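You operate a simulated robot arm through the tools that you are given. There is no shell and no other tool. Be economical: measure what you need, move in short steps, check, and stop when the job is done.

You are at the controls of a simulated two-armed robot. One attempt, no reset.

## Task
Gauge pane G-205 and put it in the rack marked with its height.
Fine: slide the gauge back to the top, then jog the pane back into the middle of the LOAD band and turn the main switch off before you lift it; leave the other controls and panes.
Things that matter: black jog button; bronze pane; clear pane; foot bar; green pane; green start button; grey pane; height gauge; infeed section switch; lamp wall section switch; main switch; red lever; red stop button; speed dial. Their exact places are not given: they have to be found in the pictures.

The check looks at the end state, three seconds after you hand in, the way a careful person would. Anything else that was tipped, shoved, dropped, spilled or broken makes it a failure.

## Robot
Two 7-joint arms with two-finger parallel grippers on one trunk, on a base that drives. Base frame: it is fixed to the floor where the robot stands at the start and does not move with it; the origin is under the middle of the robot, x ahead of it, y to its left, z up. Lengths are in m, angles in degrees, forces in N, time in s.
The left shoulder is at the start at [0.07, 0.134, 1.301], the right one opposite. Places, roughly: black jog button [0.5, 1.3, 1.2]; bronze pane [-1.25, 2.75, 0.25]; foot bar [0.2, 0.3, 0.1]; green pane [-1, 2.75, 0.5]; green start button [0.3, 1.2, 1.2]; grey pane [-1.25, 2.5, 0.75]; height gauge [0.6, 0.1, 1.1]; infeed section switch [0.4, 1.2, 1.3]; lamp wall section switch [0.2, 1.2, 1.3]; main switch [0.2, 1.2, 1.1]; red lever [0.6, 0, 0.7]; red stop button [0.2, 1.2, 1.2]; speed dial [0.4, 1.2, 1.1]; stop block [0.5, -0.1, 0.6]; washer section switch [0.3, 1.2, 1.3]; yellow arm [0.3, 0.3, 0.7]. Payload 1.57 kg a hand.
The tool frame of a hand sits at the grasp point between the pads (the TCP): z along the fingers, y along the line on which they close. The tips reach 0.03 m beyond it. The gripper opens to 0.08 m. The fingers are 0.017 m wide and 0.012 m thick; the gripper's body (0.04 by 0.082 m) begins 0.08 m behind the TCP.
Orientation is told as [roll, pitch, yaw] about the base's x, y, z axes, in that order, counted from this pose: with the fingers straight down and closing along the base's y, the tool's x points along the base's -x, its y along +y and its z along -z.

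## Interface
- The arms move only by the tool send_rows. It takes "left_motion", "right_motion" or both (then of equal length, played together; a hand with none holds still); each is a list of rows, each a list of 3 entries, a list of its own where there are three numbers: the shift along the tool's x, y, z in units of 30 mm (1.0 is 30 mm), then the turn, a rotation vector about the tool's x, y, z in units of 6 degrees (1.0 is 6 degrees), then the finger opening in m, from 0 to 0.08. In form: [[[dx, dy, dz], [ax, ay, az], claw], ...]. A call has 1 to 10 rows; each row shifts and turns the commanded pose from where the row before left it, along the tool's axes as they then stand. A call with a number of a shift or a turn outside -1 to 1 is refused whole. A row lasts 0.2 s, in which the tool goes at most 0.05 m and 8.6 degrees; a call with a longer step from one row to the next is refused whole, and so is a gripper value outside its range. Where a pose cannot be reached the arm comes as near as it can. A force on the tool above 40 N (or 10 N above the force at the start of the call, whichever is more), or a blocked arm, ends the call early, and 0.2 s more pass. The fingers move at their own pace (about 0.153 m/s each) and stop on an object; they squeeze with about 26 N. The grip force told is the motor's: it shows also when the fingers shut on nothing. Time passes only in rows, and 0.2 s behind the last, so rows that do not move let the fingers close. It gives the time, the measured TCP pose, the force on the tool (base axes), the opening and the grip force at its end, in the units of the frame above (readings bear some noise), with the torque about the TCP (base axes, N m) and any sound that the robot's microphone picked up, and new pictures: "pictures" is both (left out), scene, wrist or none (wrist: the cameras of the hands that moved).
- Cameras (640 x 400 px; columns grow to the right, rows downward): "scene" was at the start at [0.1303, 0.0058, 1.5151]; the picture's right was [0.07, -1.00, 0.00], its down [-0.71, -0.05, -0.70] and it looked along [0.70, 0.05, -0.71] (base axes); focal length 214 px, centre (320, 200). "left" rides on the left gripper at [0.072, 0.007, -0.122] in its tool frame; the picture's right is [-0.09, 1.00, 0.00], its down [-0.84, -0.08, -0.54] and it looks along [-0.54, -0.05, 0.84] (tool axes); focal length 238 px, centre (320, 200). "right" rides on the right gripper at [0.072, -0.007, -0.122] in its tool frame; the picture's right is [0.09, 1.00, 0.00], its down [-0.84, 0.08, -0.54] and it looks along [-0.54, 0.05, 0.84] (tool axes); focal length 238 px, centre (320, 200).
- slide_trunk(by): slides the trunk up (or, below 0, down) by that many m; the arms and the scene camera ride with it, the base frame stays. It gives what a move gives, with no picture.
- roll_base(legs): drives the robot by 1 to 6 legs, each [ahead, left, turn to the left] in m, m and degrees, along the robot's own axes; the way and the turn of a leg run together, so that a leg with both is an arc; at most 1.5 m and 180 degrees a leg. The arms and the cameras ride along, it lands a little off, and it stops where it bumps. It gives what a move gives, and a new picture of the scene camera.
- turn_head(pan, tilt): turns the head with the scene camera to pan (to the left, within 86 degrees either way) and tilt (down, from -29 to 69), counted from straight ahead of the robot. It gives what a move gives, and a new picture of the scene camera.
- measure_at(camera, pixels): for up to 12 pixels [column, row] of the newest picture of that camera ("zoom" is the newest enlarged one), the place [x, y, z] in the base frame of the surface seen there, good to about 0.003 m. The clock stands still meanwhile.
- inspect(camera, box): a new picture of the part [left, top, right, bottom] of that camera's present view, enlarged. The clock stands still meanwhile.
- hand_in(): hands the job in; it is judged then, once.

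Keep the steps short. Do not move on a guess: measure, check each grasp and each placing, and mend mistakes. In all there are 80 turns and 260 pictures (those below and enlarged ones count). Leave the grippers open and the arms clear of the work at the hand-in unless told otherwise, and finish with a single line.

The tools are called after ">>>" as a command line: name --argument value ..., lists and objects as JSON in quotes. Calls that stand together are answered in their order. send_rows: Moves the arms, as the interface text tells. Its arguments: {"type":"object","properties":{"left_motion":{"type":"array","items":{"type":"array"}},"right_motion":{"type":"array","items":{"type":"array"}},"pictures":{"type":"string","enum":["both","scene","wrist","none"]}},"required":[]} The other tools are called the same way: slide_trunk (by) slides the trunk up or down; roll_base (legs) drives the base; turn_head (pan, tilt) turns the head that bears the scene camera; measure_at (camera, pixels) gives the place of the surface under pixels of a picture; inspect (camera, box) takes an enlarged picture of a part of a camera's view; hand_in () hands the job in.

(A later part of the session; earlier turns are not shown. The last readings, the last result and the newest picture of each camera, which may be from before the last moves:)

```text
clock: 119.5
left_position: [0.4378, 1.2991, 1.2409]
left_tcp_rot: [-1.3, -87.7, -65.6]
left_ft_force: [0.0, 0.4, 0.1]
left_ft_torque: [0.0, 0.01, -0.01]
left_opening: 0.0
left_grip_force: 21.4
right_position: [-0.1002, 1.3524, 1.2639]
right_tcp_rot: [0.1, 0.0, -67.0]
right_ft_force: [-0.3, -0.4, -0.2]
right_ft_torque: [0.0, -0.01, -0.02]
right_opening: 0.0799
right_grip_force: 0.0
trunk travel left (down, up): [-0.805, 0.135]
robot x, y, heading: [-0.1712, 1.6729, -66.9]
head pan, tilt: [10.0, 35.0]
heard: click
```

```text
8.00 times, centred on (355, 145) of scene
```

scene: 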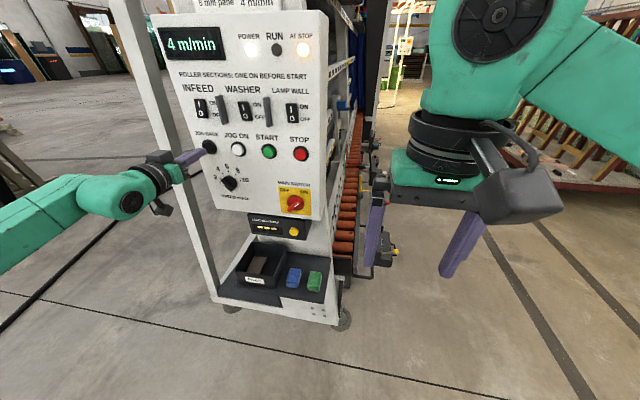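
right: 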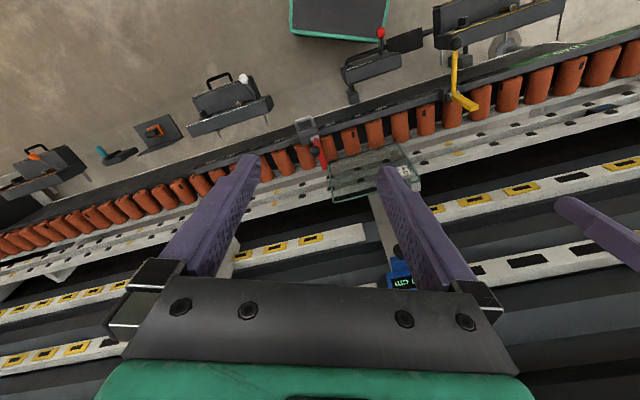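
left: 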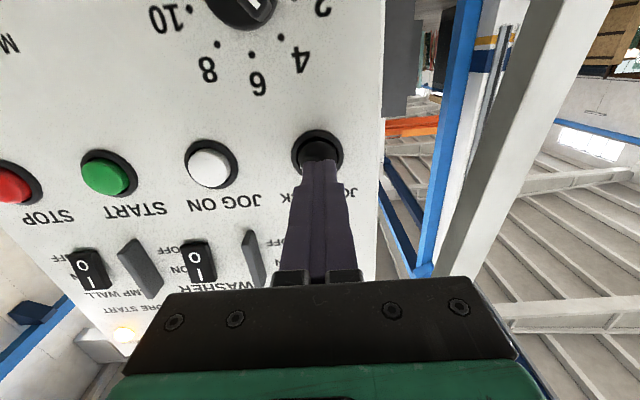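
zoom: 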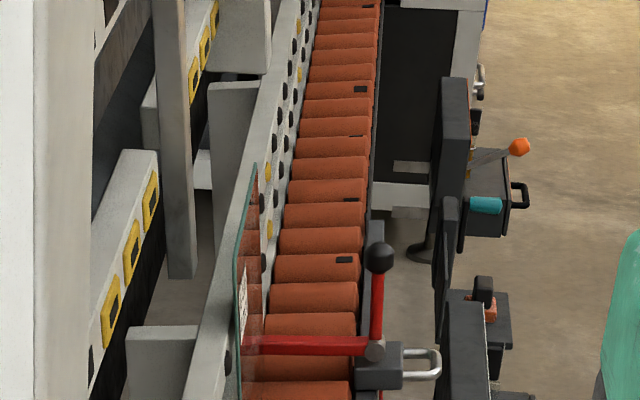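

I can see the pane with its label at (243,300). I'll measure its edge.

>>> measure_at --camera "zoom" --pixels '[[238, 262], [236, 300], [256, 172], [243, 300], [248, 220], [305, 345], [240, 380]]'

```text
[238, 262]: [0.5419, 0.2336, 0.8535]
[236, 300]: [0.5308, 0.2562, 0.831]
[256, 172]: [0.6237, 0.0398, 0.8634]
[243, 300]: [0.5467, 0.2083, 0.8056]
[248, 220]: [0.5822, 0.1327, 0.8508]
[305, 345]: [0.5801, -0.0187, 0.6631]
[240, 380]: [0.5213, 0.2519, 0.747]
```

It moved only about 2–3 cm. The clock stands still between calls, so I'll press and hold 2 s, then measure while held.

>>> send_rows --left_motion '[[[0, 0, 0.6], [0, 0, 0], 0.0], [[0, 0, 0], [0, 0, 0], 0.0], [[0, 0, 0], [0, 0, 0], 0.0], [[0, 0, 0], [0, 0, 0], 0.0], [[0, 0, 0], [0, 0, 0], 0.0], [[0, 0, 0], [0, 0, 0], 0.0], [[0, 0, 0], [0, 0, 0], 0.0], [[0, 0, 0], [0, 0, 0], 0.0], [[0, 0, 0], [0, 0, 0], 0.0], [[0, 0, 0], [0, 0, 0], 0.0]]' --pictures "none"

>>> inspect --camera "scene" --box '[335, 120, 375, 170]'

```text
clock: 121.7
left_position: [0.446, 1.2846, 1.2419]
left_tcp_rot: [-0.1, -87.8, -66.8]
left_ft_force: [-0.6, 1.5, 0.8]
left_ft_torque: [-0.04, -0.04, -0.02]
left_opening: 0.0
left_grip_force: 21.0
right_position: [-0.1, 1.3537, 1.2647]
right_tcp_rot: [0.2, -0.1, -67.0]
right_ft_force: [0.1, -0.1, -0.6]
right_ft_torque: [-0.03, 0.01, 0.02]
right_opening: 0.0801
right_grip_force: 0.0
trunk travel left (down, up): [-0.805, 0.135]
robot x, y, heading: [-0.1686, 1.6708, -67.2]
head pan, tilt: [10.0, 35.0]
heard: click
```

```text
8.00 times, centred on (355, 145) of scene
```

zoom: 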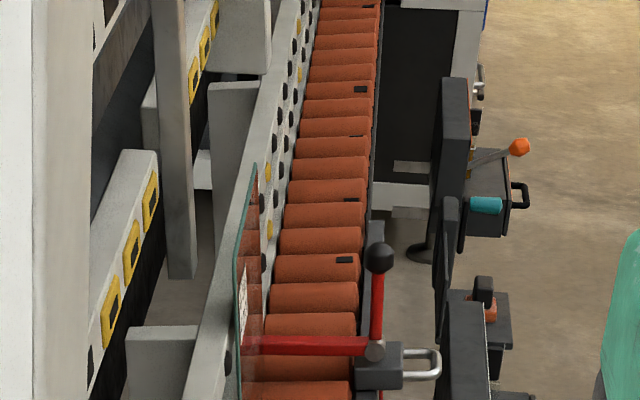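

No motion during that hold, and the force is only 1.5 N, so it may not be pressed home. I'll push 6 mm deeper and hold.

>>> send_rows --left_motion '[[[0, 0, 0.2], [0, 0, 0], 0.0], [[0, 0, 0], [0, 0, 0], 0.0], [[0, 0, 0], [0, 0, 0], 0.0], [[0, 0, 0], [0, 0, 0], 0.0]]' --pictures "none"

>>> inspect --camera "scene" --box '[335, 120, 375, 170]'

>>> inspect --camera "left" --box '[260, 90, 400, 200]'

```text
clock: 122.7
left_position: [0.4459, 1.28, 1.2402]
left_tcp_rot: [0.0, -87.6, -67.0]
left_ft_force: [-3.8, 6.7, -3.7]
left_ft_torque: [0.05, 0.04, -0.06]
left_opening: 0.0
left_grip_force: 21.4
right_position: [-0.1008, 1.3539, 1.2652]
right_tcp_rot: [0.2, -0.2, -67.0]
right_ft_force: [0.0, 0.5, -0.2]
right_ft_torque: [0.0, 0.0, -0.06]
right_opening: 0.0799
right_grip_force: 0.1
trunk travel left (down, up): [-0.805, 0.135]
robot x, y, heading: [-0.1711, 1.6721, -66.9]
head pan, tilt: [10.0, 35.0]
heard: click
```

```text
8.00 times, centred on (355, 145) of scene
```

zoom: 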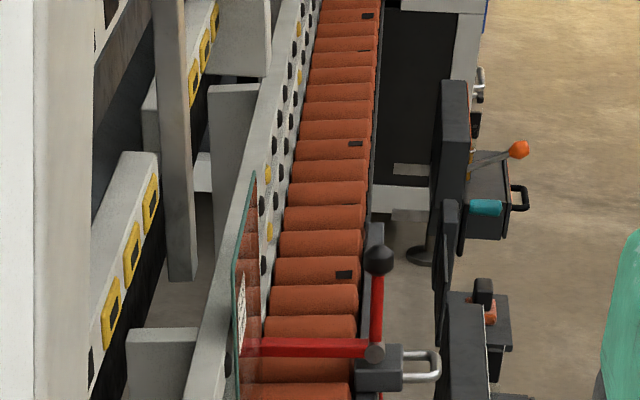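

```text
3.64 times, centred on (330, 145) of left
```

zoom: 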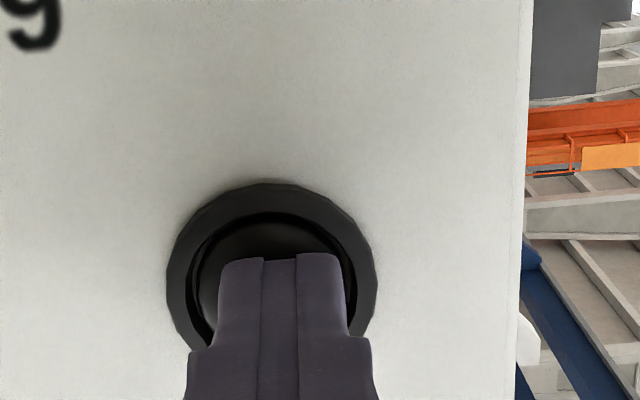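

Now it is pressed (7 N) and the pane and roller marks moved. I'll hold 2 s more and measure the speed.

>>> send_rows --left_motion '[[[0, 0, 0], [0, 0, 0], 0.0], [[0, 0, 0], [0, 0, 0], 0.0], [[0, 0, 0], [0, 0, 0], 0.0], [[0, 0, 0], [0, 0, 0], 0.0], [[0, 0, 0], [0, 0, 0], 0.0], [[0, 0, 0], [0, 0, 0], 0.0], [[0, 0, 0], [0, 0, 0], 0.0], [[0, 0, 0], [0, 0, 0], 0.0], [[0, 0, 0], [0, 0, 0], 0.0]]' --pictures "none"

>>> inspect --camera "scene" --box '[330, 120, 380, 180]'

```text
clock: 124.7
left_position: [0.4478, 1.28, 1.2427]
left_tcp_rot: [-0.4, -87.8, -66.5]
left_ft_force: [-2.8, 7.4, -3.1]
left_ft_torque: [0.01, 0.02, 0.02]
left_opening: 0.0002
left_grip_force: 21.2
right_position: [-0.1003, 1.3552, 1.2644]
right_tcp_rot: [0.0, -0.3, -67.1]
right_ft_force: [0.5, 0.7, -0.3]
right_ft_torque: [0.0, 0.01, 0.0]
right_opening: 0.0801
right_grip_force: 0.1
trunk travel left (down, up): [-0.805, 0.135]
robot x, y, heading: [-0.1701, 1.6743, -67.0]
head pan, tilt: [10.0, 35.0]
```

```text
6.67 times, centred on (355, 150) of scene
```

zoom: 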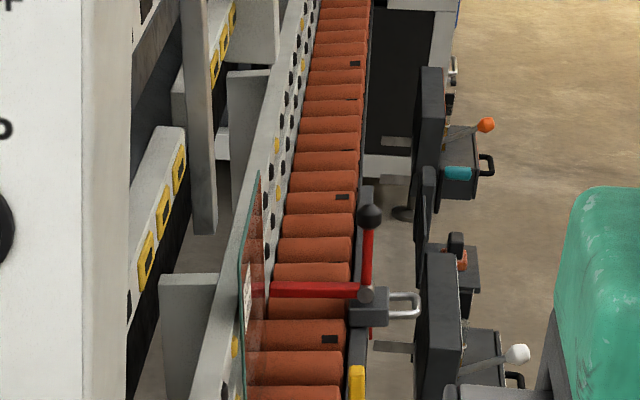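

>>> measure_at --camera "zoom" --pixels '[[240, 255], [239, 290], [257, 180], [247, 290], [250, 225], [239, 330]]'

```text
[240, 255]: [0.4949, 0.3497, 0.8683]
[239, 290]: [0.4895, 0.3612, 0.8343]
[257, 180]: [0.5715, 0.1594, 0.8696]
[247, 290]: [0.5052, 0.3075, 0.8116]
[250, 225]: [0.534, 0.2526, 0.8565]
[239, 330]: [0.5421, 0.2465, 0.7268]
```

It moves about 4–5 cm/s; the pane centre is now at s≈-0.015, and the LOAD middle is near s≈-0.555. I'll hold for two more full calls and then measure.

>>> send_rows --left_motion '[[[0, 0, 0], [0, 0, 0], 0.0], [[0, 0, 0], [0, 0, 0], 0.0], [[0, 0, 0], [0, 0, 0], 0.0], [[0, 0, 0], [0, 0, 0], 0.0], [[0, 0, 0], [0, 0, 0], 0.0], [[0, 0, 0], [0, 0, 0], 0.0], [[0, 0, 0], [0, 0, 0], 0.0], [[0, 0, 0], [0, 0, 0], 0.0], [[0, 0, 0], [0, 0, 0], 0.0], [[0, 0, 0], [0, 0, 0], 0.0]]' --pictures "none"

>>> send_rows --left_motion '[[[0, 0, 0], [0, 0, 0], 0.0], [[0, 0, 0], [0, 0, 0], 0.0], [[0, 0, 0], [0, 0, 0], 0.0], [[0, 0, 0], [0, 0, 0], 0.0], [[0, 0, 0], [0, 0, 0], 0.0], [[0, 0, 0], [0, 0, 0], 0.0], [[0, 0, 0], [0, 0, 0], 0.0], [[0, 0, 0], [0, 0, 0], 0.0], [[0, 0, 0], [0, 0, 0], 0.0], [[0, 0, 0], [0, 0, 0], 0.0]]' --pictures "none"

>>> inspect --camera "scene" --box '[310, 110, 390, 270]'

```text
clock: 126.9
left_position: [0.4463, 1.2797, 1.2415]
left_tcp_rot: [-0.5, -87.8, -66.5]
left_ft_force: [-2.9, 6.5, -0.9]
left_ft_torque: [-0.02, -0.03, 0.03]
left_opening: 0.0001
left_grip_force: 21.0
right_position: [-0.0998, 1.3551, 1.265]
right_tcp_rot: [0.2, -0.2, -66.9]
right_ft_force: [0.1, -0.1, -0.3]
right_ft_torque: [-0.01, 0.01, 0.02]
right_opening: 0.0799
right_grip_force: 0.1
trunk travel left (down, up): [-0.805, 0.135]
robot x, y, heading: [-0.1744, 1.6776, -67.1]
head pan, tilt: [10.0, 35.0]
```

```text
clock: 129.1
left_position: [0.4463, 1.2807, 1.2415]
left_tcp_rot: [-0.4, -87.8, -66.4]
left_ft_force: [-1.7, 6.7, 0.9]
left_ft_torque: [-0.05, 0.0, 0.02]
left_opening: 0.0001
left_grip_force: 20.8
right_position: [-0.1005, 1.3554, 1.2642]
right_tcp_rot: [0.2, -0.2, -66.9]
right_ft_force: [-0.4, -0.7, -0.6]
right_ft_torque: [0.01, 0.01, 0.0]
right_opening: 0.0802
right_grip_force: 0.0
trunk travel left (down, up): [-0.805, 0.135]
robot x, y, heading: [-0.1719, 1.6744, -67.1]
head pan, tilt: [10.0, 35.0]
```

```text
2.50 times, centred on (350, 190) of scene
```

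zoom: 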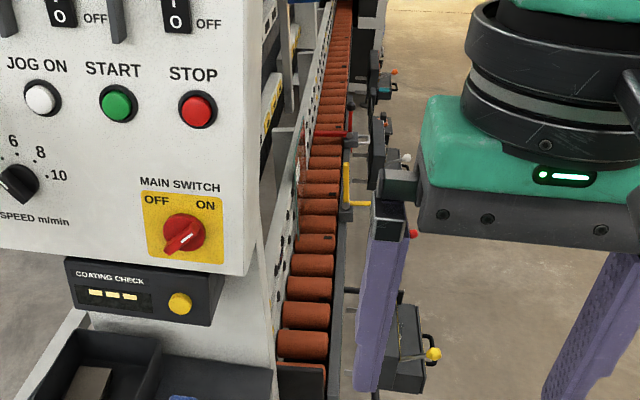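

>>> inspect --camera "scene" --box '[325, 135, 375, 225]'

```text
4.44 times, centred on (350, 180) of scene
```

zoom: 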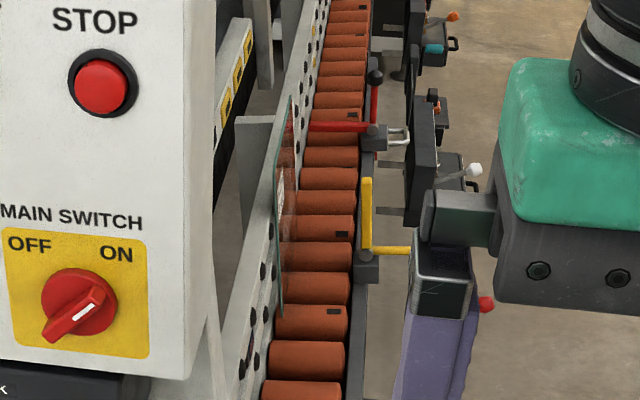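

>>> measure_at --camera "zoom" --pixels '[[282, 312], [275, 205], [276, 190], [280, 190], [280, 200], [290, 102], [284, 150], [278, 240]]'

```text
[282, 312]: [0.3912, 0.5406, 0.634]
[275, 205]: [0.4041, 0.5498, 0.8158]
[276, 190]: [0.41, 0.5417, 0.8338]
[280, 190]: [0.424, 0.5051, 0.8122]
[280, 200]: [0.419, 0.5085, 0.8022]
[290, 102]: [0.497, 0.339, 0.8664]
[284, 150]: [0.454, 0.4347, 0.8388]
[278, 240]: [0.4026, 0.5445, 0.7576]
```

The pane moves 0.05 m/s; its centre is at s≈-0.235, with 0.32 m to go. I'll hold 2.2 s more while moving the right hand to the right, so its camera can see the LOAD band on the front face.

>>> send_rows --left_motion '[[[0, 0, 0], [0, 0, 0], 0.0], [[0, 0, 0], [0, 0, 0], 0.0], [[0, 0, 0], [0, 0, 0], 0.0], [[0, 0, 0], [0, 0, 0], 0.0], [[0, 0, 0], [0, 0, 0], 0.0], [[0, 0, 0], [0, 0, 0], 0.0], [[0, 0, 0], [0, 0, 0], 0.0], [[0, 0, 0], [0, 0, 0], 0.0], [[0, 0, 0], [0, 0, 0], 0.0], [[0, 0, 0], [0, 0, 0], 0.0]]' --right_motion '[[[0, -1, 0], [0, 0, 0], 0.08], [[0, -1, 0], [0, 0, 0], 0.08], [[0, -1, 0], [0, 0, 0], 0.08], [[0, -1, 0], [0, 0, 0], 0.08], [[0, -1, 0], [0, 0, 0], 0.08], [[0, -1, 0], [0, 0, 0], 0.08], [[0, -1, 0], [0, 0, 0], 0.08], [[0, 0, 0], [0, 0, 0], 0.08], [[0, 0, 0], [0, 0, 0], 0.08], [[0, 0, 0], [0, 0, 0], 0.08]]' --pictures "both"

```text
clock: 131.3
left_position: [0.4467, 1.2799, 1.2417]
left_tcp_rot: [-0.6, -87.8, -66.4]
left_ft_force: [-1.8, 6.4, 0.2]
left_ft_torque: [-0.07, 0.01, 0.03]
left_opening: 0.0
left_grip_force: 20.5
right_position: [-0.2967, 1.2721, 1.2673]
right_tcp_rot: [0.2, -0.3, -67.0]
right_ft_force: [0.3, -0.5, 0.7]
right_ft_torque: [0.02, -0.03, 0.0]
right_opening: 0.0802
right_grip_force: 0.1
trunk travel left (down, up): [-0.805, 0.135]
robot x, y, heading: [-0.1669, 1.6721, -67.1]
head pan, tilt: [10.0, 35.0]
```

scene: 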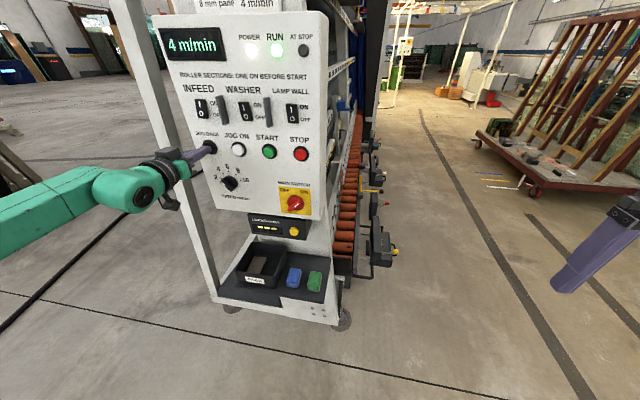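
right: 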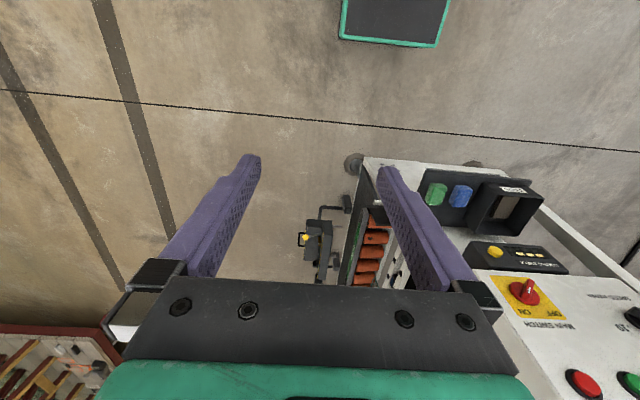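
left: 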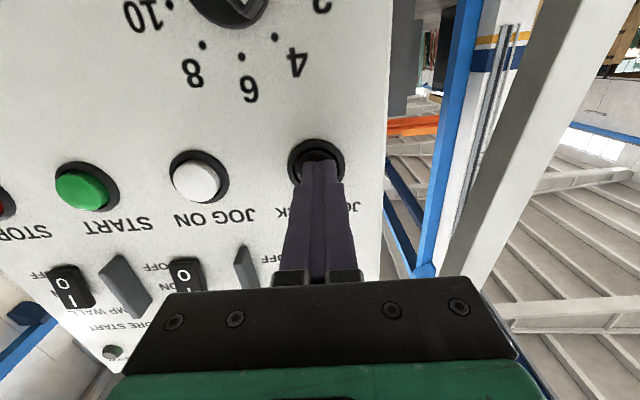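

RUN is lit while jogging. The band is a sliver at (355,240) in the right picture. I'll zoom on both.

>>> inspect --camera "right" --box '[320, 160, 430, 290]'

>>> inspect --camera "scene" --box '[315, 130, 385, 280]'

```text
3.08 times, centred on (375, 225) of right
```

zoom: 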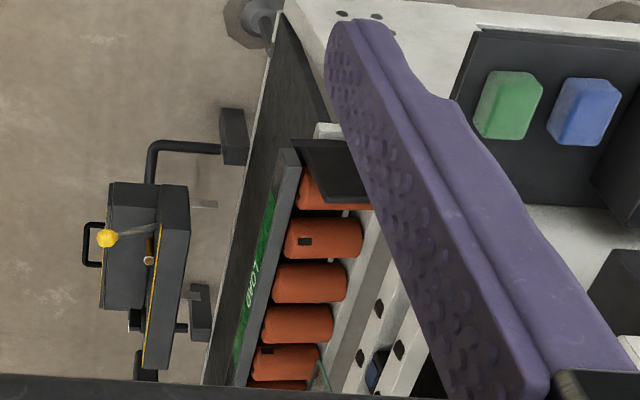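

```text
2.67 times, centred on (350, 205) of scene
```

zoom: 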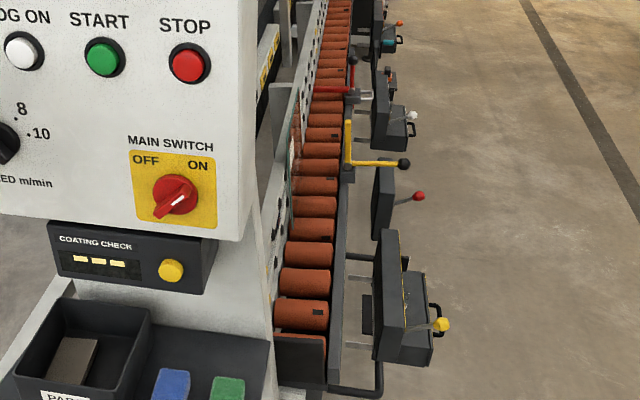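

I'll measure the band from here, then keep holding 1.2 s while tilting the right hand for a better view.

>>> measure_at --camera "right" --pixels '[[359, 223], [353, 252], [348, 280], [361, 218], [362, 213]]'

>>> send_rows --left_motion '[[[0, 0, 0], [0, 0, 0], 0.0], [[0, 0, 0], [0, 0, 0], 0.0], [[0, 0, 0], [0, 0, 0], 0.0], [[0, 0, 0], [0, 0, 0], 0.0], [[0, 0, 0], [0, 0, 0], 0.0]]' --right_motion '[[[0, 0, 0], [0, -1, 0], 0.08], [[0, 0, 0], [0, -1, 0], 0.08], [[0, 0, 0], [0, -1, 0], 0.08], [[0, 0, 0], [0, -1, 0], 0.08], [[0, 0, 0], [0, -1, 0], 0.08]]' --pictures "wrist"

>>> inspect --camera "right" --box '[300, 40, 420, 290]'

```text
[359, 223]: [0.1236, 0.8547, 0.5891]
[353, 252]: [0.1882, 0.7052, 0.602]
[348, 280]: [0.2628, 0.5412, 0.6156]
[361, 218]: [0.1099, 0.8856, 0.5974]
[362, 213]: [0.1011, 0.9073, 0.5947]
```

```text
clock: 132.5
left_position: [0.4462, 1.2786, 1.2419]
left_tcp_rot: [-0.1, -87.8, -66.6]
left_ft_force: [-2.3, 5.4, 1.4]
left_ft_torque: [-0.05, -0.03, 0.02]
left_opening: 0.0002
left_grip_force: 21.0
right_position: [-0.2941, 1.2736, 1.2641]
right_tcp_rot: [0.2, -30.3, -67.2]
right_ft_force: [-0.1, 0.2, -0.3]
right_ft_torque: [0.01, -0.02, 0.02]
right_opening: 0.08
right_grip_force: 0.1
trunk travel left (down, up): [-0.805, 0.135]
robot x, y, heading: [-0.1698, 1.6753, -67.2]
head pan, tilt: [10.0, 35.0]
```

right: 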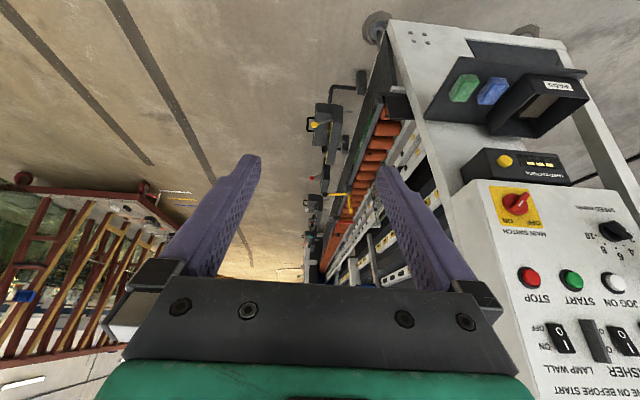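
left: 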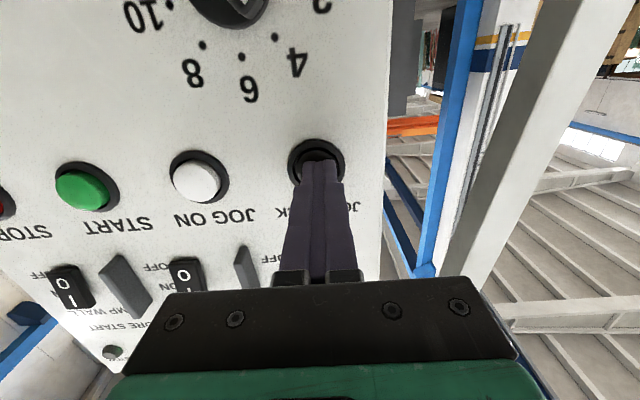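

```text
1.60 times, centred on (360, 165) of right
```

zoom: 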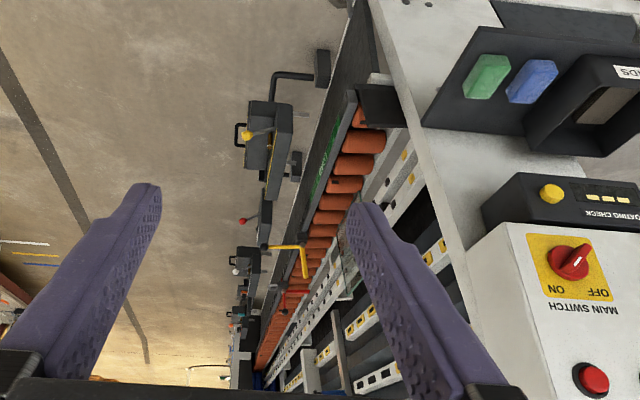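

>>> inspect --camera "right" --box '[330, 80, 400, 200]'

```text
3.33 times, centred on (365, 140) of right
```

zoom: 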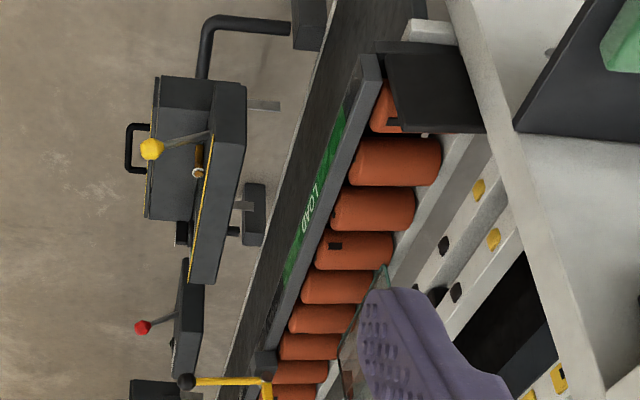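

Now the whole band shows, from (350,105) to (288,282). I'll measure its ends and the pane.

>>> measure_at --camera "zoom" --pixels '[[344, 110], [340, 122], [313, 205], [292, 275], [287, 283], [386, 267], [384, 272], [378, 280]]'

>>> inspect --camera "scene" --box '[330, 135, 370, 225]'

```text
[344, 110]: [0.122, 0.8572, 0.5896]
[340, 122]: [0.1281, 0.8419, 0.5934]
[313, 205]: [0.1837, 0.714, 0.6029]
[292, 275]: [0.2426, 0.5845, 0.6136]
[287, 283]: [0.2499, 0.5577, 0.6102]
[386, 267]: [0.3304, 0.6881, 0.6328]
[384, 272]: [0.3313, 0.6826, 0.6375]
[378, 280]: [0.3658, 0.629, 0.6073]
```

```text
4.44 times, centred on (350, 180) of scene
```

zoom: 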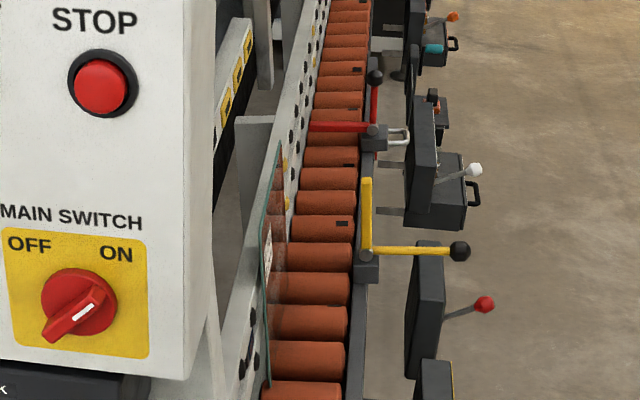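

>>> measure_at --camera "zoom" --pixels '[[266, 380], [262, 265], [263, 250], [280, 150], [267, 240], [268, 330], [276, 350]]'

```text
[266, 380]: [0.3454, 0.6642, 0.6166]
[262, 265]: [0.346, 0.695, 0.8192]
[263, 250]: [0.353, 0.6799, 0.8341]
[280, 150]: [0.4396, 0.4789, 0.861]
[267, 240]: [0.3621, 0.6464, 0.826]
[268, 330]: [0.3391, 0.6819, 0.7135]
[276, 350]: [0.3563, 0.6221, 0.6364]
```

The band runs s≈-0.74 to -0.40 (middle ≈ -0.57) and the pane centre is at ≈ -0.385. I'll hold 2.2 s more, then measure.

>>> send_rows --left_motion '[[[0, 0, 0], [0, 0, 0], 0.0], [[0, 0, 0], [0, 0, 0], 0.0], [[0, 0, 0], [0, 0, 0], 0.0], [[0, 0, 0], [0, 0, 0], 0.0], [[0, 0, 0], [0, 0, 0], 0.0], [[0, 0, 0], [0, 0, 0], 0.0], [[0, 0, 0], [0, 0, 0], 0.0], [[0, 0, 0], [0, 0, 0], 0.0], [[0, 0, 0], [0, 0, 0], 0.0], [[0, 0, 0], [0, 0, 0], 0.0]]' --pictures "none"

>>> inspect --camera "scene" --box '[330, 145, 370, 235]'

>>> measure_at --camera "zoom" --pixels '[[252, 270], [254, 300], [270, 150], [268, 170], [255, 250], [258, 340], [250, 290], [248, 310]]'

```text
clock: 134.7
left_position: [0.4459, 1.2794, 1.2424]
left_tcp_rot: [-0.3, -87.8, -66.6]
left_ft_force: [-2.8, 6.1, 0.2]
left_ft_torque: [-0.04, -0.01, -0.01]
left_opening: 0.0
left_grip_force: 21.0
right_position: [-0.294, 1.2729, 1.264]
right_tcp_rot: [0.3, -30.1, -67.1]
right_ft_force: [-0.6, -0.2, -0.3]
right_ft_torque: [0.0, -0.01, 0.03]
right_opening: 0.0798
right_grip_force: 0.1
trunk travel left (down, up): [-0.805, 0.135]
robot x, y, heading: [-0.1718, 1.6697, -67.4]
head pan, tilt: [10.0, 35.0]
```

```text
4.44 times, centred on (350, 190) of scene
```

zoom: 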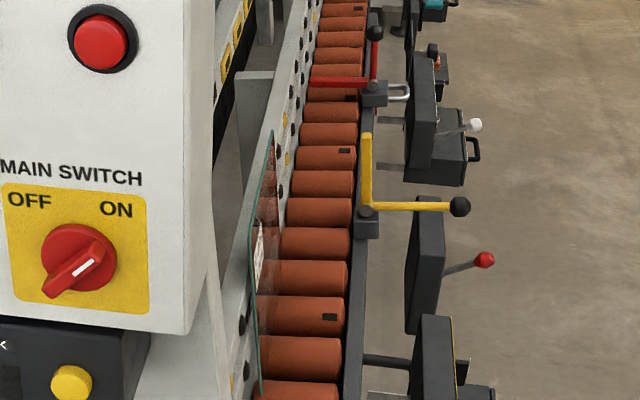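

```text
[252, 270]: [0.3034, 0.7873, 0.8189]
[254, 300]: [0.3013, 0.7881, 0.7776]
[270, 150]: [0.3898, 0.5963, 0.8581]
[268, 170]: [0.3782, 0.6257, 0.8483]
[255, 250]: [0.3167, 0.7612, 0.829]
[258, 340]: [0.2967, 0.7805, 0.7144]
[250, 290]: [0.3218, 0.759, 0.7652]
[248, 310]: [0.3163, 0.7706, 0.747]
```

The near edge is at s≈-0.61, so the centre is ≈ -0.485. 85 mm more takes 1.7 s; then I release and back away.

>>> send_rows --left_motion '[[[0, 0, 0], [0, 0, 0], 0.0], [[0, 0, 0], [0, 0, 0], 0.0], [[0, 0, 0], [0, 0, 0], 0.0], [[0, 0, 0], [0, 0, 0], 0.0], [[0, 0, 0], [0, 0, 0], 0.0], [[0, 0, 0], [0, 0, 0], 0.0], [[0, 0, 0], [0, 0, 0], 0.0], [[0, 0, 0], [0, 0, 0], 0.0], [[0, 0, -1], [0, 0, 0], 0.0], [[0, 0, -1], [0, 0, 0], 0.0]]' --pictures "both"

>>> inspect --camera "right" --box '[330, 80, 400, 200]'

>>> inspect --camera "scene" --box '[330, 155, 370, 245]'

>>> measure_at --camera "zoom" --pixels '[[244, 260], [243, 280], [262, 135], [246, 240], [242, 300], [245, 310], [248, 280]]'

```text
clock: 136.9
left_position: [0.4197, 1.3349, 1.2419]
left_tcp_rot: [0.7, -87.7, -67.5]
left_ft_force: [-0.6, 0.8, -0.6]
left_ft_torque: [-0.04, 0.05, 0.03]
left_opening: 0.0001
left_grip_force: 20.7
right_position: [-0.2943, 1.2742, 1.2653]
right_tcp_rot: [0.3, -30.3, -67.1]
right_ft_force: [0.6, -0.3, -0.2]
right_ft_torque: [-0.04, -0.01, -0.01]
right_opening: 0.0798
right_grip_force: 0.0
trunk travel left (down, up): [-0.805, 0.135]
robot x, y, heading: [-0.1705, 1.6688, -67.1]
head pan, tilt: [10.0, 35.0]
```

scene: 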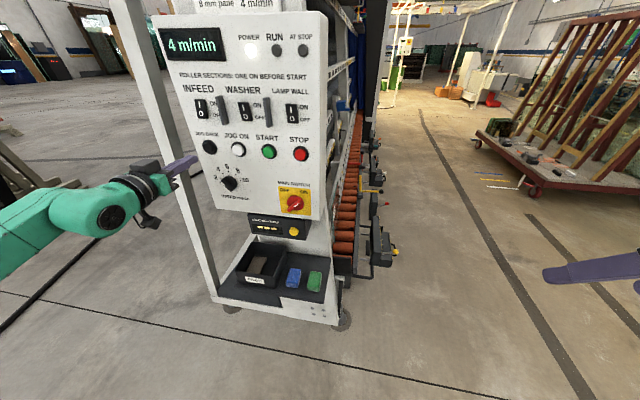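
left: 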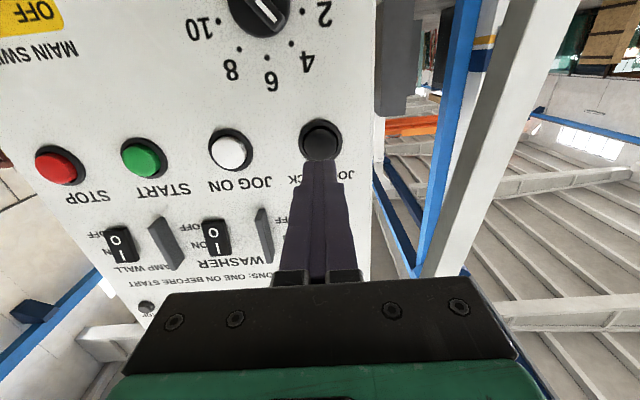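

```text
3.33 times, centred on (365, 140) of right
```

zoom: 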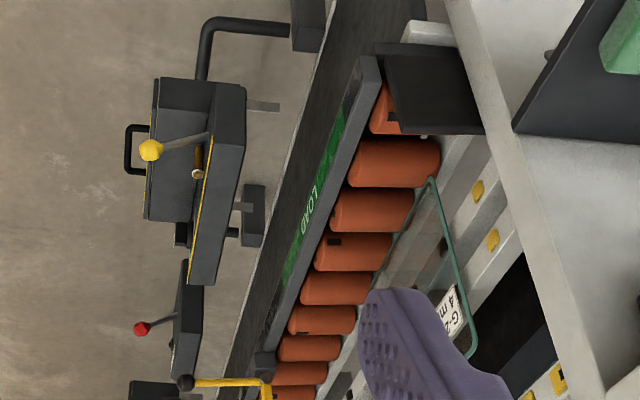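

```text
4.44 times, centred on (350, 200) of scene
```

zoom: 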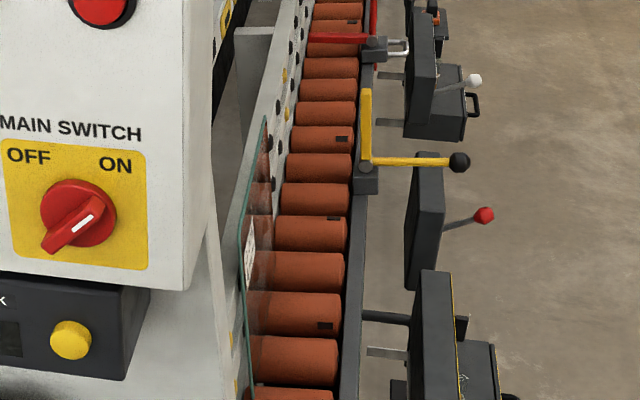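

```text
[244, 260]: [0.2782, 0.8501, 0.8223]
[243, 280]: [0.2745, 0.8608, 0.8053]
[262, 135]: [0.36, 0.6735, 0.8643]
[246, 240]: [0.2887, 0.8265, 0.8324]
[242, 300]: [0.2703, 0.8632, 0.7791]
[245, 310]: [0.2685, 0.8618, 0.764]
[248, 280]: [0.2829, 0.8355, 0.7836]
```

The pane spans s -0.69 to -0.44, centred in the band (-0.74 to -0.40). RUN is off. Next I back the hand off and move it in front of the main switch.

>>> send_rows --left_motion '[[[0, 0, -1], [0, 0, 0], 0.0], [[0, 0, -1], [0, 0, 0], 0.0], [[0.58, -0.98, 0], [0, 0, 0], 0.0], [[0.58, -0.98, 0], [0, 0, 0], 0.0], [[0.58, -0.98, 0], [0, 0, 0], 0.0], [[0.58, -0.98, 0], [0, 0, 0], 0.0], [[0.58, -0.98, 0], [0, 0, 0], 0.06], [[0.58, -0.98, 0], [0, 0, 0], 0.06], [[0.58, -0.98, 0], [0, 0, 0], 0.06], [[0.58, -0.98, 0], [0, 0, 0], 0.06]]' --pictures "wrist"

>>> send_rows --left_motion '[[[0, 0, 0], [0, 0, 1], 0.06], [[0, 0, 0], [0, 0, 1], 0.06], [[0, 0, 0], [0, 0, 1], 0.06], [[0, 0, 0], [0, 0, 1], 0.06], [[0, 0, 0], [0, 0, 1], 0.06], [[0, 0, 0], [0, 0, 1], 0.06], [[0, 0, 0], [0, 0, 1], 0.06], [[0, 0, 0], [0, 0, 0.5], 0.06]]' --pictures "both"

```text
clock: 139.1
left_position: [0.2096, 1.3127, 1.1177]
left_tcp_rot: [-4.1, -87.6, -63.3]
left_ft_force: [0.2, -0.1, -0.4]
left_ft_torque: [0.0, -0.05, -0.03]
left_opening: 0.0601
left_grip_force: 0.0
left hand out of reach, approached as far as the arm can: row 2, 9, 10
right_position: [-0.2922, 1.2712, 1.2645]
right_tcp_rot: [0.2, -30.1, -67.1]
right_ft_force: [0.4, -0.5, -0.4]
right_ft_torque: [0.0, -0.01, -0.02]
right_opening: 0.0798
right_grip_force: 0.1
trunk travel left (down, up): [-0.805, 0.135]
robot x, y, heading: [-0.171, 1.6737, -66.8]
head pan, tilt: [10.0, 35.0]
```

left: 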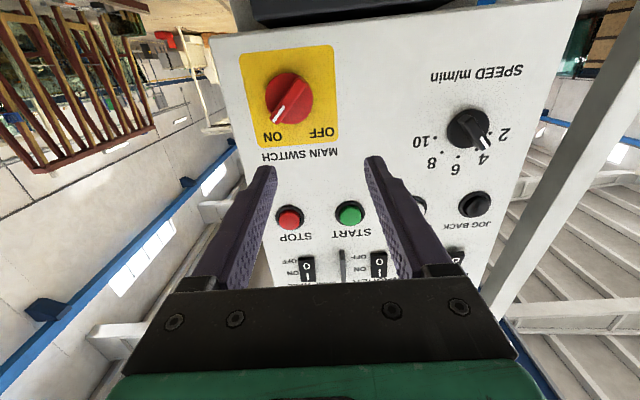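

```text
clock: 140.9
left_position: [0.2347, 1.3294, 1.1353]
left_tcp_rot: [83.1, -66.0, -151.4]
left_ft_force: [0.1, -0.6, -0.4]
left_ft_torque: [0.02, 0.04, 0.03]
left_opening: 0.0599
left_grip_force: 0.1
left hand out of reach, approached as far as the arm can: row 1, 2, 3, 4, 5, 6, 7
right_position: [-0.2938, 1.2702, 1.2634]
right_tcp_rot: [0.2, -30.1, -67.2]
right_ft_force: [0.5, -0.1, -0.2]
right_ft_torque: [-0.01, 0.0, -0.02]
right_opening: 0.0801
right_grip_force: 0.1
trunk travel left (down, up): [-0.805, 0.135]
robot x, y, heading: [-0.1706, 1.6752, -66.8]
head pan, tilt: [10.0, 35.0]
```

scene: 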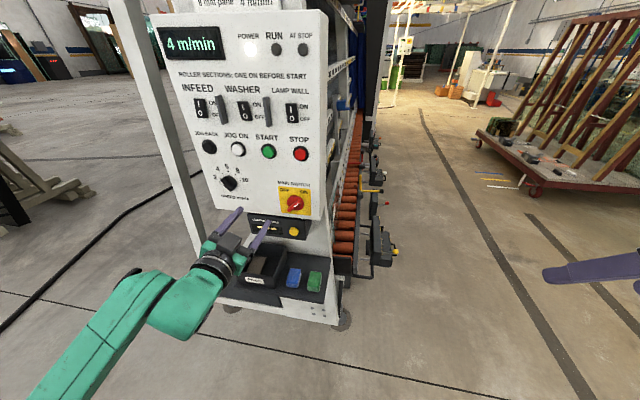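
left: 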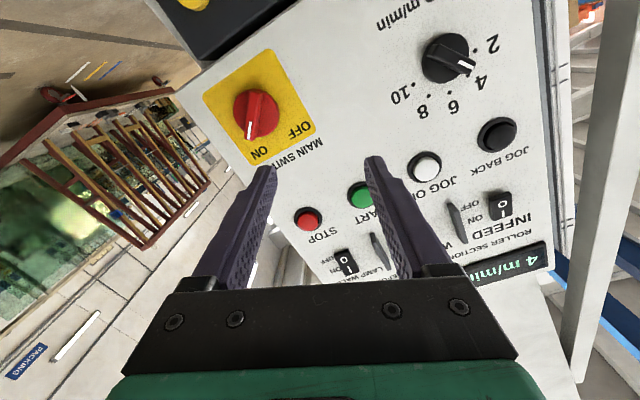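

The hand is too close to my body for this turn. I'll back the base 0.1 m and extend the arm instead.

>>> roll_base --legs '[[-0.1, 0, 0]]'

>>> send_rows --left_motion '[[[0, 0, 1], [0, 0, 0], 0.06], [[0, 0, 1], [0, 0, 0], 0.06], [[0, 0, 1], [0, 0, 0], 0.06], [[0, 0, 0], [0, 0, 0], 0.06]]' --pictures "both"

```text
clock: 142.1
left_position: [0.1969, 1.4164, 1.133]
left_tcp_rot: [82.9, -66.1, -151.2]
left_ft_force: [0.9, 0.9, -0.6]
left_ft_torque: [0.04, 0.0, -0.01]
left_opening: 0.06
left_grip_force: 0.0
right_position: [-0.333, 1.3604, 1.2639]
right_tcp_rot: [0.2, -29.9, -67.2]
right_ft_force: [-0.6, 0.3, -0.1]
right_ft_torque: [0.01, 0.04, 0.02]
right_opening: 0.0803
right_grip_force: 0.0
trunk travel left (down, up): [-0.805, 0.135]
robot x, y, heading: [-0.2091, 1.7628, -67.0]
head pan, tilt: [10.0, 35.0]
```

scene: 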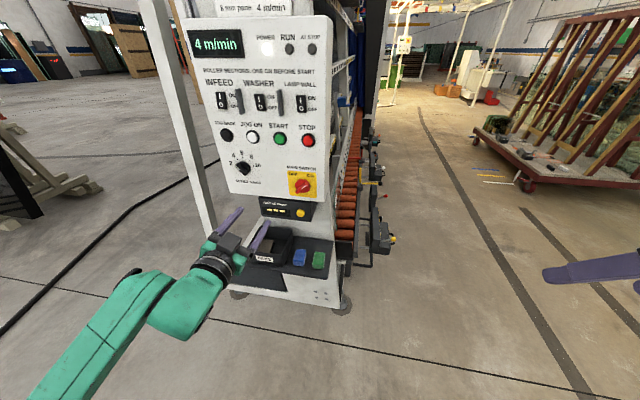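

```text
clock: 143.1
left_position: [0.2127, 1.3832, 1.1349]
left_tcp_rot: [82.6, -66.1, -151.2]
left_ft_force: [-0.6, -0.1, 0.6]
left_ft_torque: [-0.01, 0.03, 0.04]
left_opening: 0.0602
left_grip_force: 0.0
left hand out of reach, approached as far as the arm can: row 1, 2, 3
right_position: [-0.3331, 1.361, 1.2635]
right_tcp_rot: [0.1, -30.0, -67.3]
right_ft_force: [0.3, 0.0, -0.3]
right_ft_torque: [0.03, -0.01, 0.0]
right_opening: 0.0801
right_grip_force: 0.1
trunk travel left (down, up): [-0.805, 0.135]
robot x, y, heading: [-0.2086, 1.7636, -67.1]
head pan, tilt: [10.0, 35.0]
```

scene: 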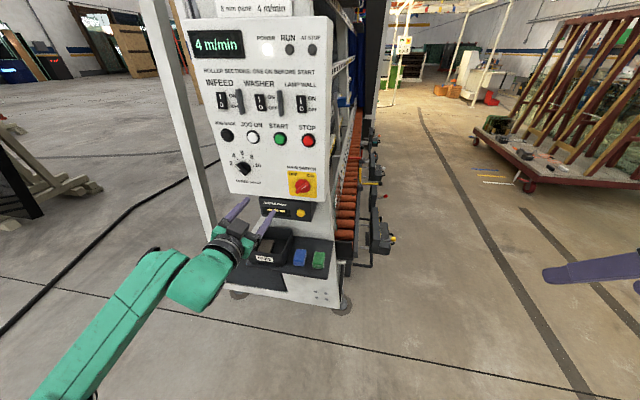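
left: 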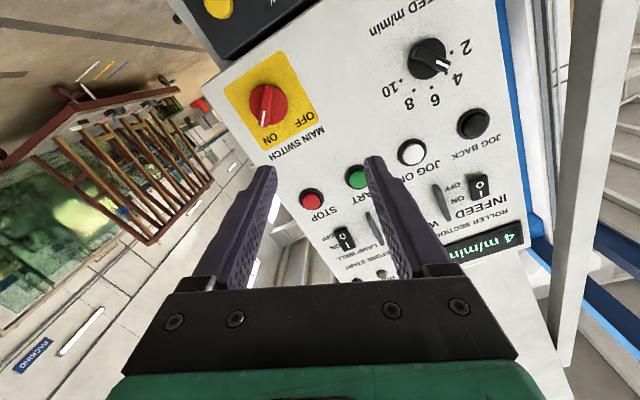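

The POWER lamp looks different now. I'll zoom in to check the lamps and the switch.

>>> inspect --camera "scene" --box '[180, 10, 340, 110]'

>>> inspect --camera "scene" --box '[260, 150, 340, 210]'

```text
4.00 times, centred on (260, 60) of scene
```

zoom: 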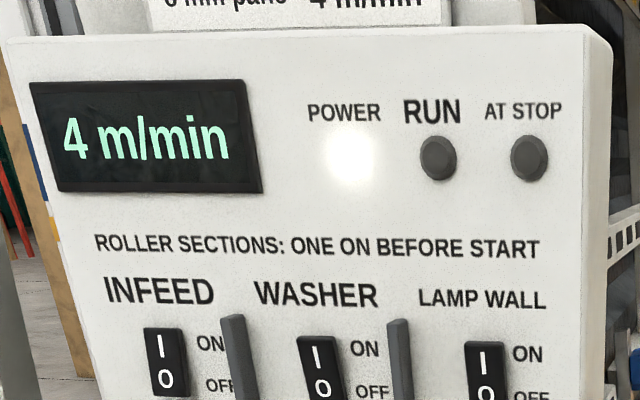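

```text
6.67 times, centred on (300, 180) of scene
```

zoom: 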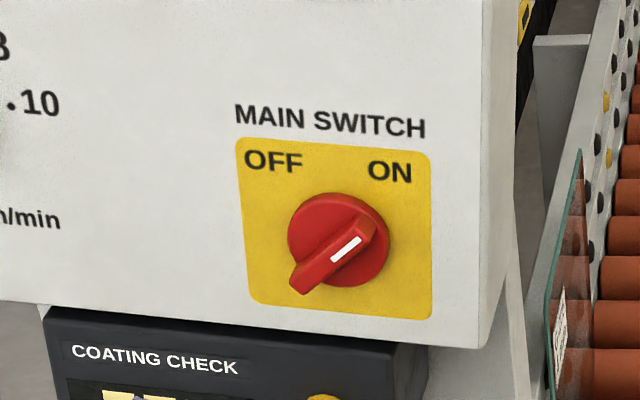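

Power is still on and the pointer is at ON. The +45° roll is out of reach here, so I'll turn back toward no roll and see what poses are reachable.

>>> send_rows --left_motion '[[[0, 0, 0], [0, 0, -1], 0.06], [[0, 0, 0], [0, 0, -1], 0.06], [[0, 0, 0], [0, 0, -1], 0.06], [[0, 0, 0], [0, 0, -1], 0.06], [[0, 0, 0], [0, 0, -1], 0.06], [[0, 0, 0], [0, 0, -1], 0.06], [[0, 0, 0], [0, 0, -1], 0.06], [[0, 0, 0], [0, 0, -0.5], 0.06]]' --pictures "none"

>>> send_rows --left_motion '[[[0, 0, 0], [0, 0, -1], 0.06], [[0, 0, 0], [0, 0, -1], 0.06], [[0, 0, 0], [0, 0, -1], 0.06], [[0, 0, 0], [0, 0, -1], 0.06], [[0, 0, 0], [0, 0, -1], 0.06], [[0, 0, 0], [0, 0, -1], 0.06], [[0, 0, 0], [0, 0, -1], 0.06], [[0, 0, 0], [0, 0, -0.5], 0.06]]' --pictures "wrist"

```text
clock: 144.9
left_position: [0.2147, 1.3834, 1.1355]
left_tcp_rot: [-82.3, -68.4, 15.2]
left_ft_force: [-0.4, -0.5, -0.3]
left_ft_torque: [0.04, -0.02, -0.04]
left_opening: 0.06
left_grip_force: 0.1
right_position: [-0.3323, 1.3631, 1.2634]
right_tcp_rot: [0.2, -30.0, -67.3]
right_ft_force: [-0.1, -0.5, -0.4]
right_ft_torque: [0.02, 0.01, 0.0]
right_opening: 0.0801
right_grip_force: 0.0
trunk travel left (down, up): [-0.805, 0.135]
robot x, y, heading: [-0.2081, 1.7642, -67.3]
head pan, tilt: [10.0, 35.0]
```

```text
clock: 146.7
left_position: [0.2144, 1.3811, 1.1355]
left_tcp_rot: [-86.9, -23.6, 21.0]
left_ft_force: [-0.3, -0.5, 0.4]
left_ft_torque: [0.04, 0.02, -0.01]
left_opening: 0.0599
left_grip_force: 0.0
right_position: [-0.3329, 1.3615, 1.2628]
right_tcp_rot: [0.2, -30.0, -67.2]
right_ft_force: [-0.8, 0.1, 0.5]
right_ft_torque: [0.01, -0.04, -0.01]
right_opening: 0.0804
right_grip_force: 0.1
trunk travel left (down, up): [-0.805, 0.135]
robot x, y, heading: [-0.2095, 1.7598, -67.1]
head pan, tilt: [10.0, 35.0]
```

left: 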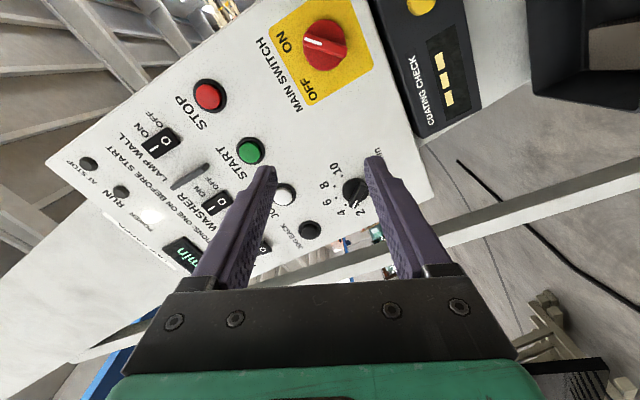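

A range of about +20° to -66° roll is reachable. Plan: close on the handle near 0° roll, which turns it part way, then roll to -45° (OFF). I'll measure the handle and roll back.

>>> measure_at --camera "left" --pixels '[[325, 44], [312, 42], [336, 48], [322, 60], [328, 28], [350, 70], [300, 60]]'

>>> send_rows --left_motion '[[[0, 0, 0], [0, 0, 1], 0.06], [[0, 0, 0], [0, 0, 1], 0.06], [[0, 0, 0], [0, 0, 1], 0.06], [[0, 0, 0], [0, 0, 1], 0.06], [[0, 0, 0], [0, 0, 1], 0.06], [[0, 0, 0], [0, 0, 1], 0.06], [[0, 0, 0], [0, 0, 1], 0.06], [[0, 0, 0], [0, 0, 1], 0.06], [[0, 0, 0], [0, 0, 1], 0.06], [[0, 0, 0], [0, 0, 1], 0.06]]' --pictures "none"

```text
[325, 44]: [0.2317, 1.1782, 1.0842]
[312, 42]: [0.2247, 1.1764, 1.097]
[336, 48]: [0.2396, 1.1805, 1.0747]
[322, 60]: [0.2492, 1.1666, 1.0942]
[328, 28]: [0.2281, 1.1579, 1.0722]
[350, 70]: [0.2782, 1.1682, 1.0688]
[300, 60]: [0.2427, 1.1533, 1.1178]
```

```text
clock: 148.9
left_position: [0.2153, 1.383, 1.1351]
left_tcp_rot: [-65.4, -83.4, -2.1]
left_ft_force: [-0.6, 0.9, 0.7]
left_ft_torque: [0.03, 0.02, -0.02]
left_opening: 0.0601
left_grip_force: 0.0
right_position: [-0.3333, 1.3622, 1.2636]
right_tcp_rot: [0.1, -30.0, -67.2]
right_ft_force: [0.3, 0.0, 0.3]
right_ft_torque: [-0.02, -0.03, -0.02]
right_opening: 0.0801
right_grip_force: 0.1
trunk travel left (down, up): [-0.805, 0.135]
robot x, y, heading: [-0.2102, 1.7634, -67.2]
head pan, tilt: [10.0, 35.0]
```

The bar centre is at n 0.670, z 1.087, its face at s≈-0.997, and the disc at -0.979. I'll move in front of it and stop 5 cm short.

>>> send_rows --left_motion '[[[0.6, -0.67, 0], [0, 0, 0], 0.06], [[0.6, -0.67, 0], [0, 0, 0], 0.06], [[0.61, -0.67, 0], [0, 0, 0], 0.06], [[0, 0, 1], [0, 0, 0], 0.06], [[0, 0, 1], [0, 0, 0], 0.06], [[0, 0, 1], [0, 0, 0], 0.06], [[0, 0, 1], [0, 0, 0], 0.06], [[0, 0, 0], [0, 0, 0], 0.06]]' --pictures "both"

```text
clock: 150.7
left_position: [0.2282, 1.2675, 1.0817]
left_tcp_rot: [-66.3, -83.1, -1.6]
left_ft_force: [-0.4, 0.2, -0.4]
left_ft_torque: [-0.02, -0.03, -0.02]
left_opening: 0.0601
left_grip_force: 0.1
left hand out of reach, approached as far as the arm can: row 3, 4, 5, 7
right_position: [-0.3329, 1.3632, 1.2648]
right_tcp_rot: [0.1, -30.1, -67.1]
right_ft_force: [0.9, -0.1, -1.0]
right_ft_torque: [-0.04, 0.04, -0.02]
right_opening: 0.0799
right_grip_force: 0.0
trunk travel left (down, up): [-0.805, 0.135]
robot x, y, heading: [-0.2103, 1.7635, -67.4]
head pan, tilt: [10.0, 35.0]
```

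scene: 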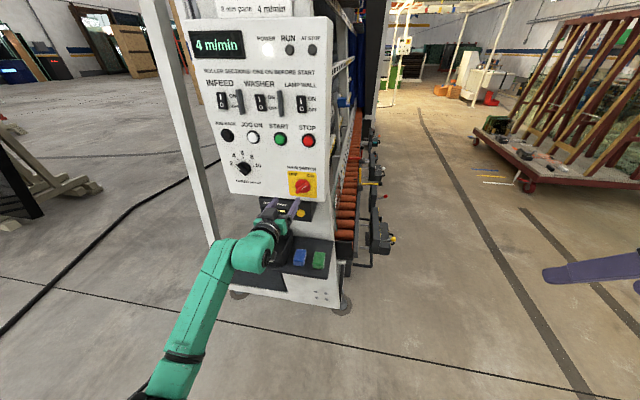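
left: 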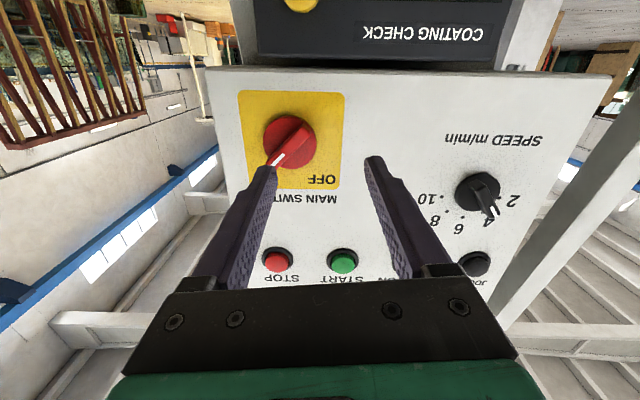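

I still need 32 mm right. I'll do that and measure the pose before going in.

>>> send_rows --left_motion '[[[-0.06, -0.54, 0], [0, 0, 0], 0.06], [[0, -0.54, 0], [0, 0, 0], 0.06], [[0, 0, 0], [0, 0, 0], 0.06]]' --pictures "wrist"

```text
clock: 151.5
left_position: [0.2284, 1.2672, 1.0819]
left_tcp_rot: [-66.1, -83.2, -1.9]
left_ft_force: [-0.5, -0.5, 0.1]
left_ft_torque: [0.0, -0.01, 0.01]
left_opening: 0.0598
left_grip_force: 0.1
left hand out of reach, approached as far as the arm can: row 1, 2
right_position: [-0.3335, 1.3618, 1.2641]
right_tcp_rot: [0.2, -30.0, -67.2]
right_ft_force: [-0.2, -0.4, -0.4]
right_ft_torque: [-0.02, 0.03, -0.01]
right_opening: 0.0802
right_grip_force: 0.1
trunk travel left (down, up): [-0.805, 0.135]
robot x, y, heading: [-0.2099, 1.7663, -67.4]
head pan, tilt: [10.0, 35.0]
```

left: 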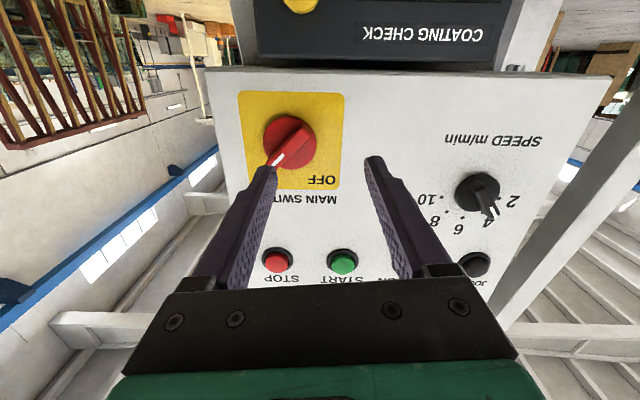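

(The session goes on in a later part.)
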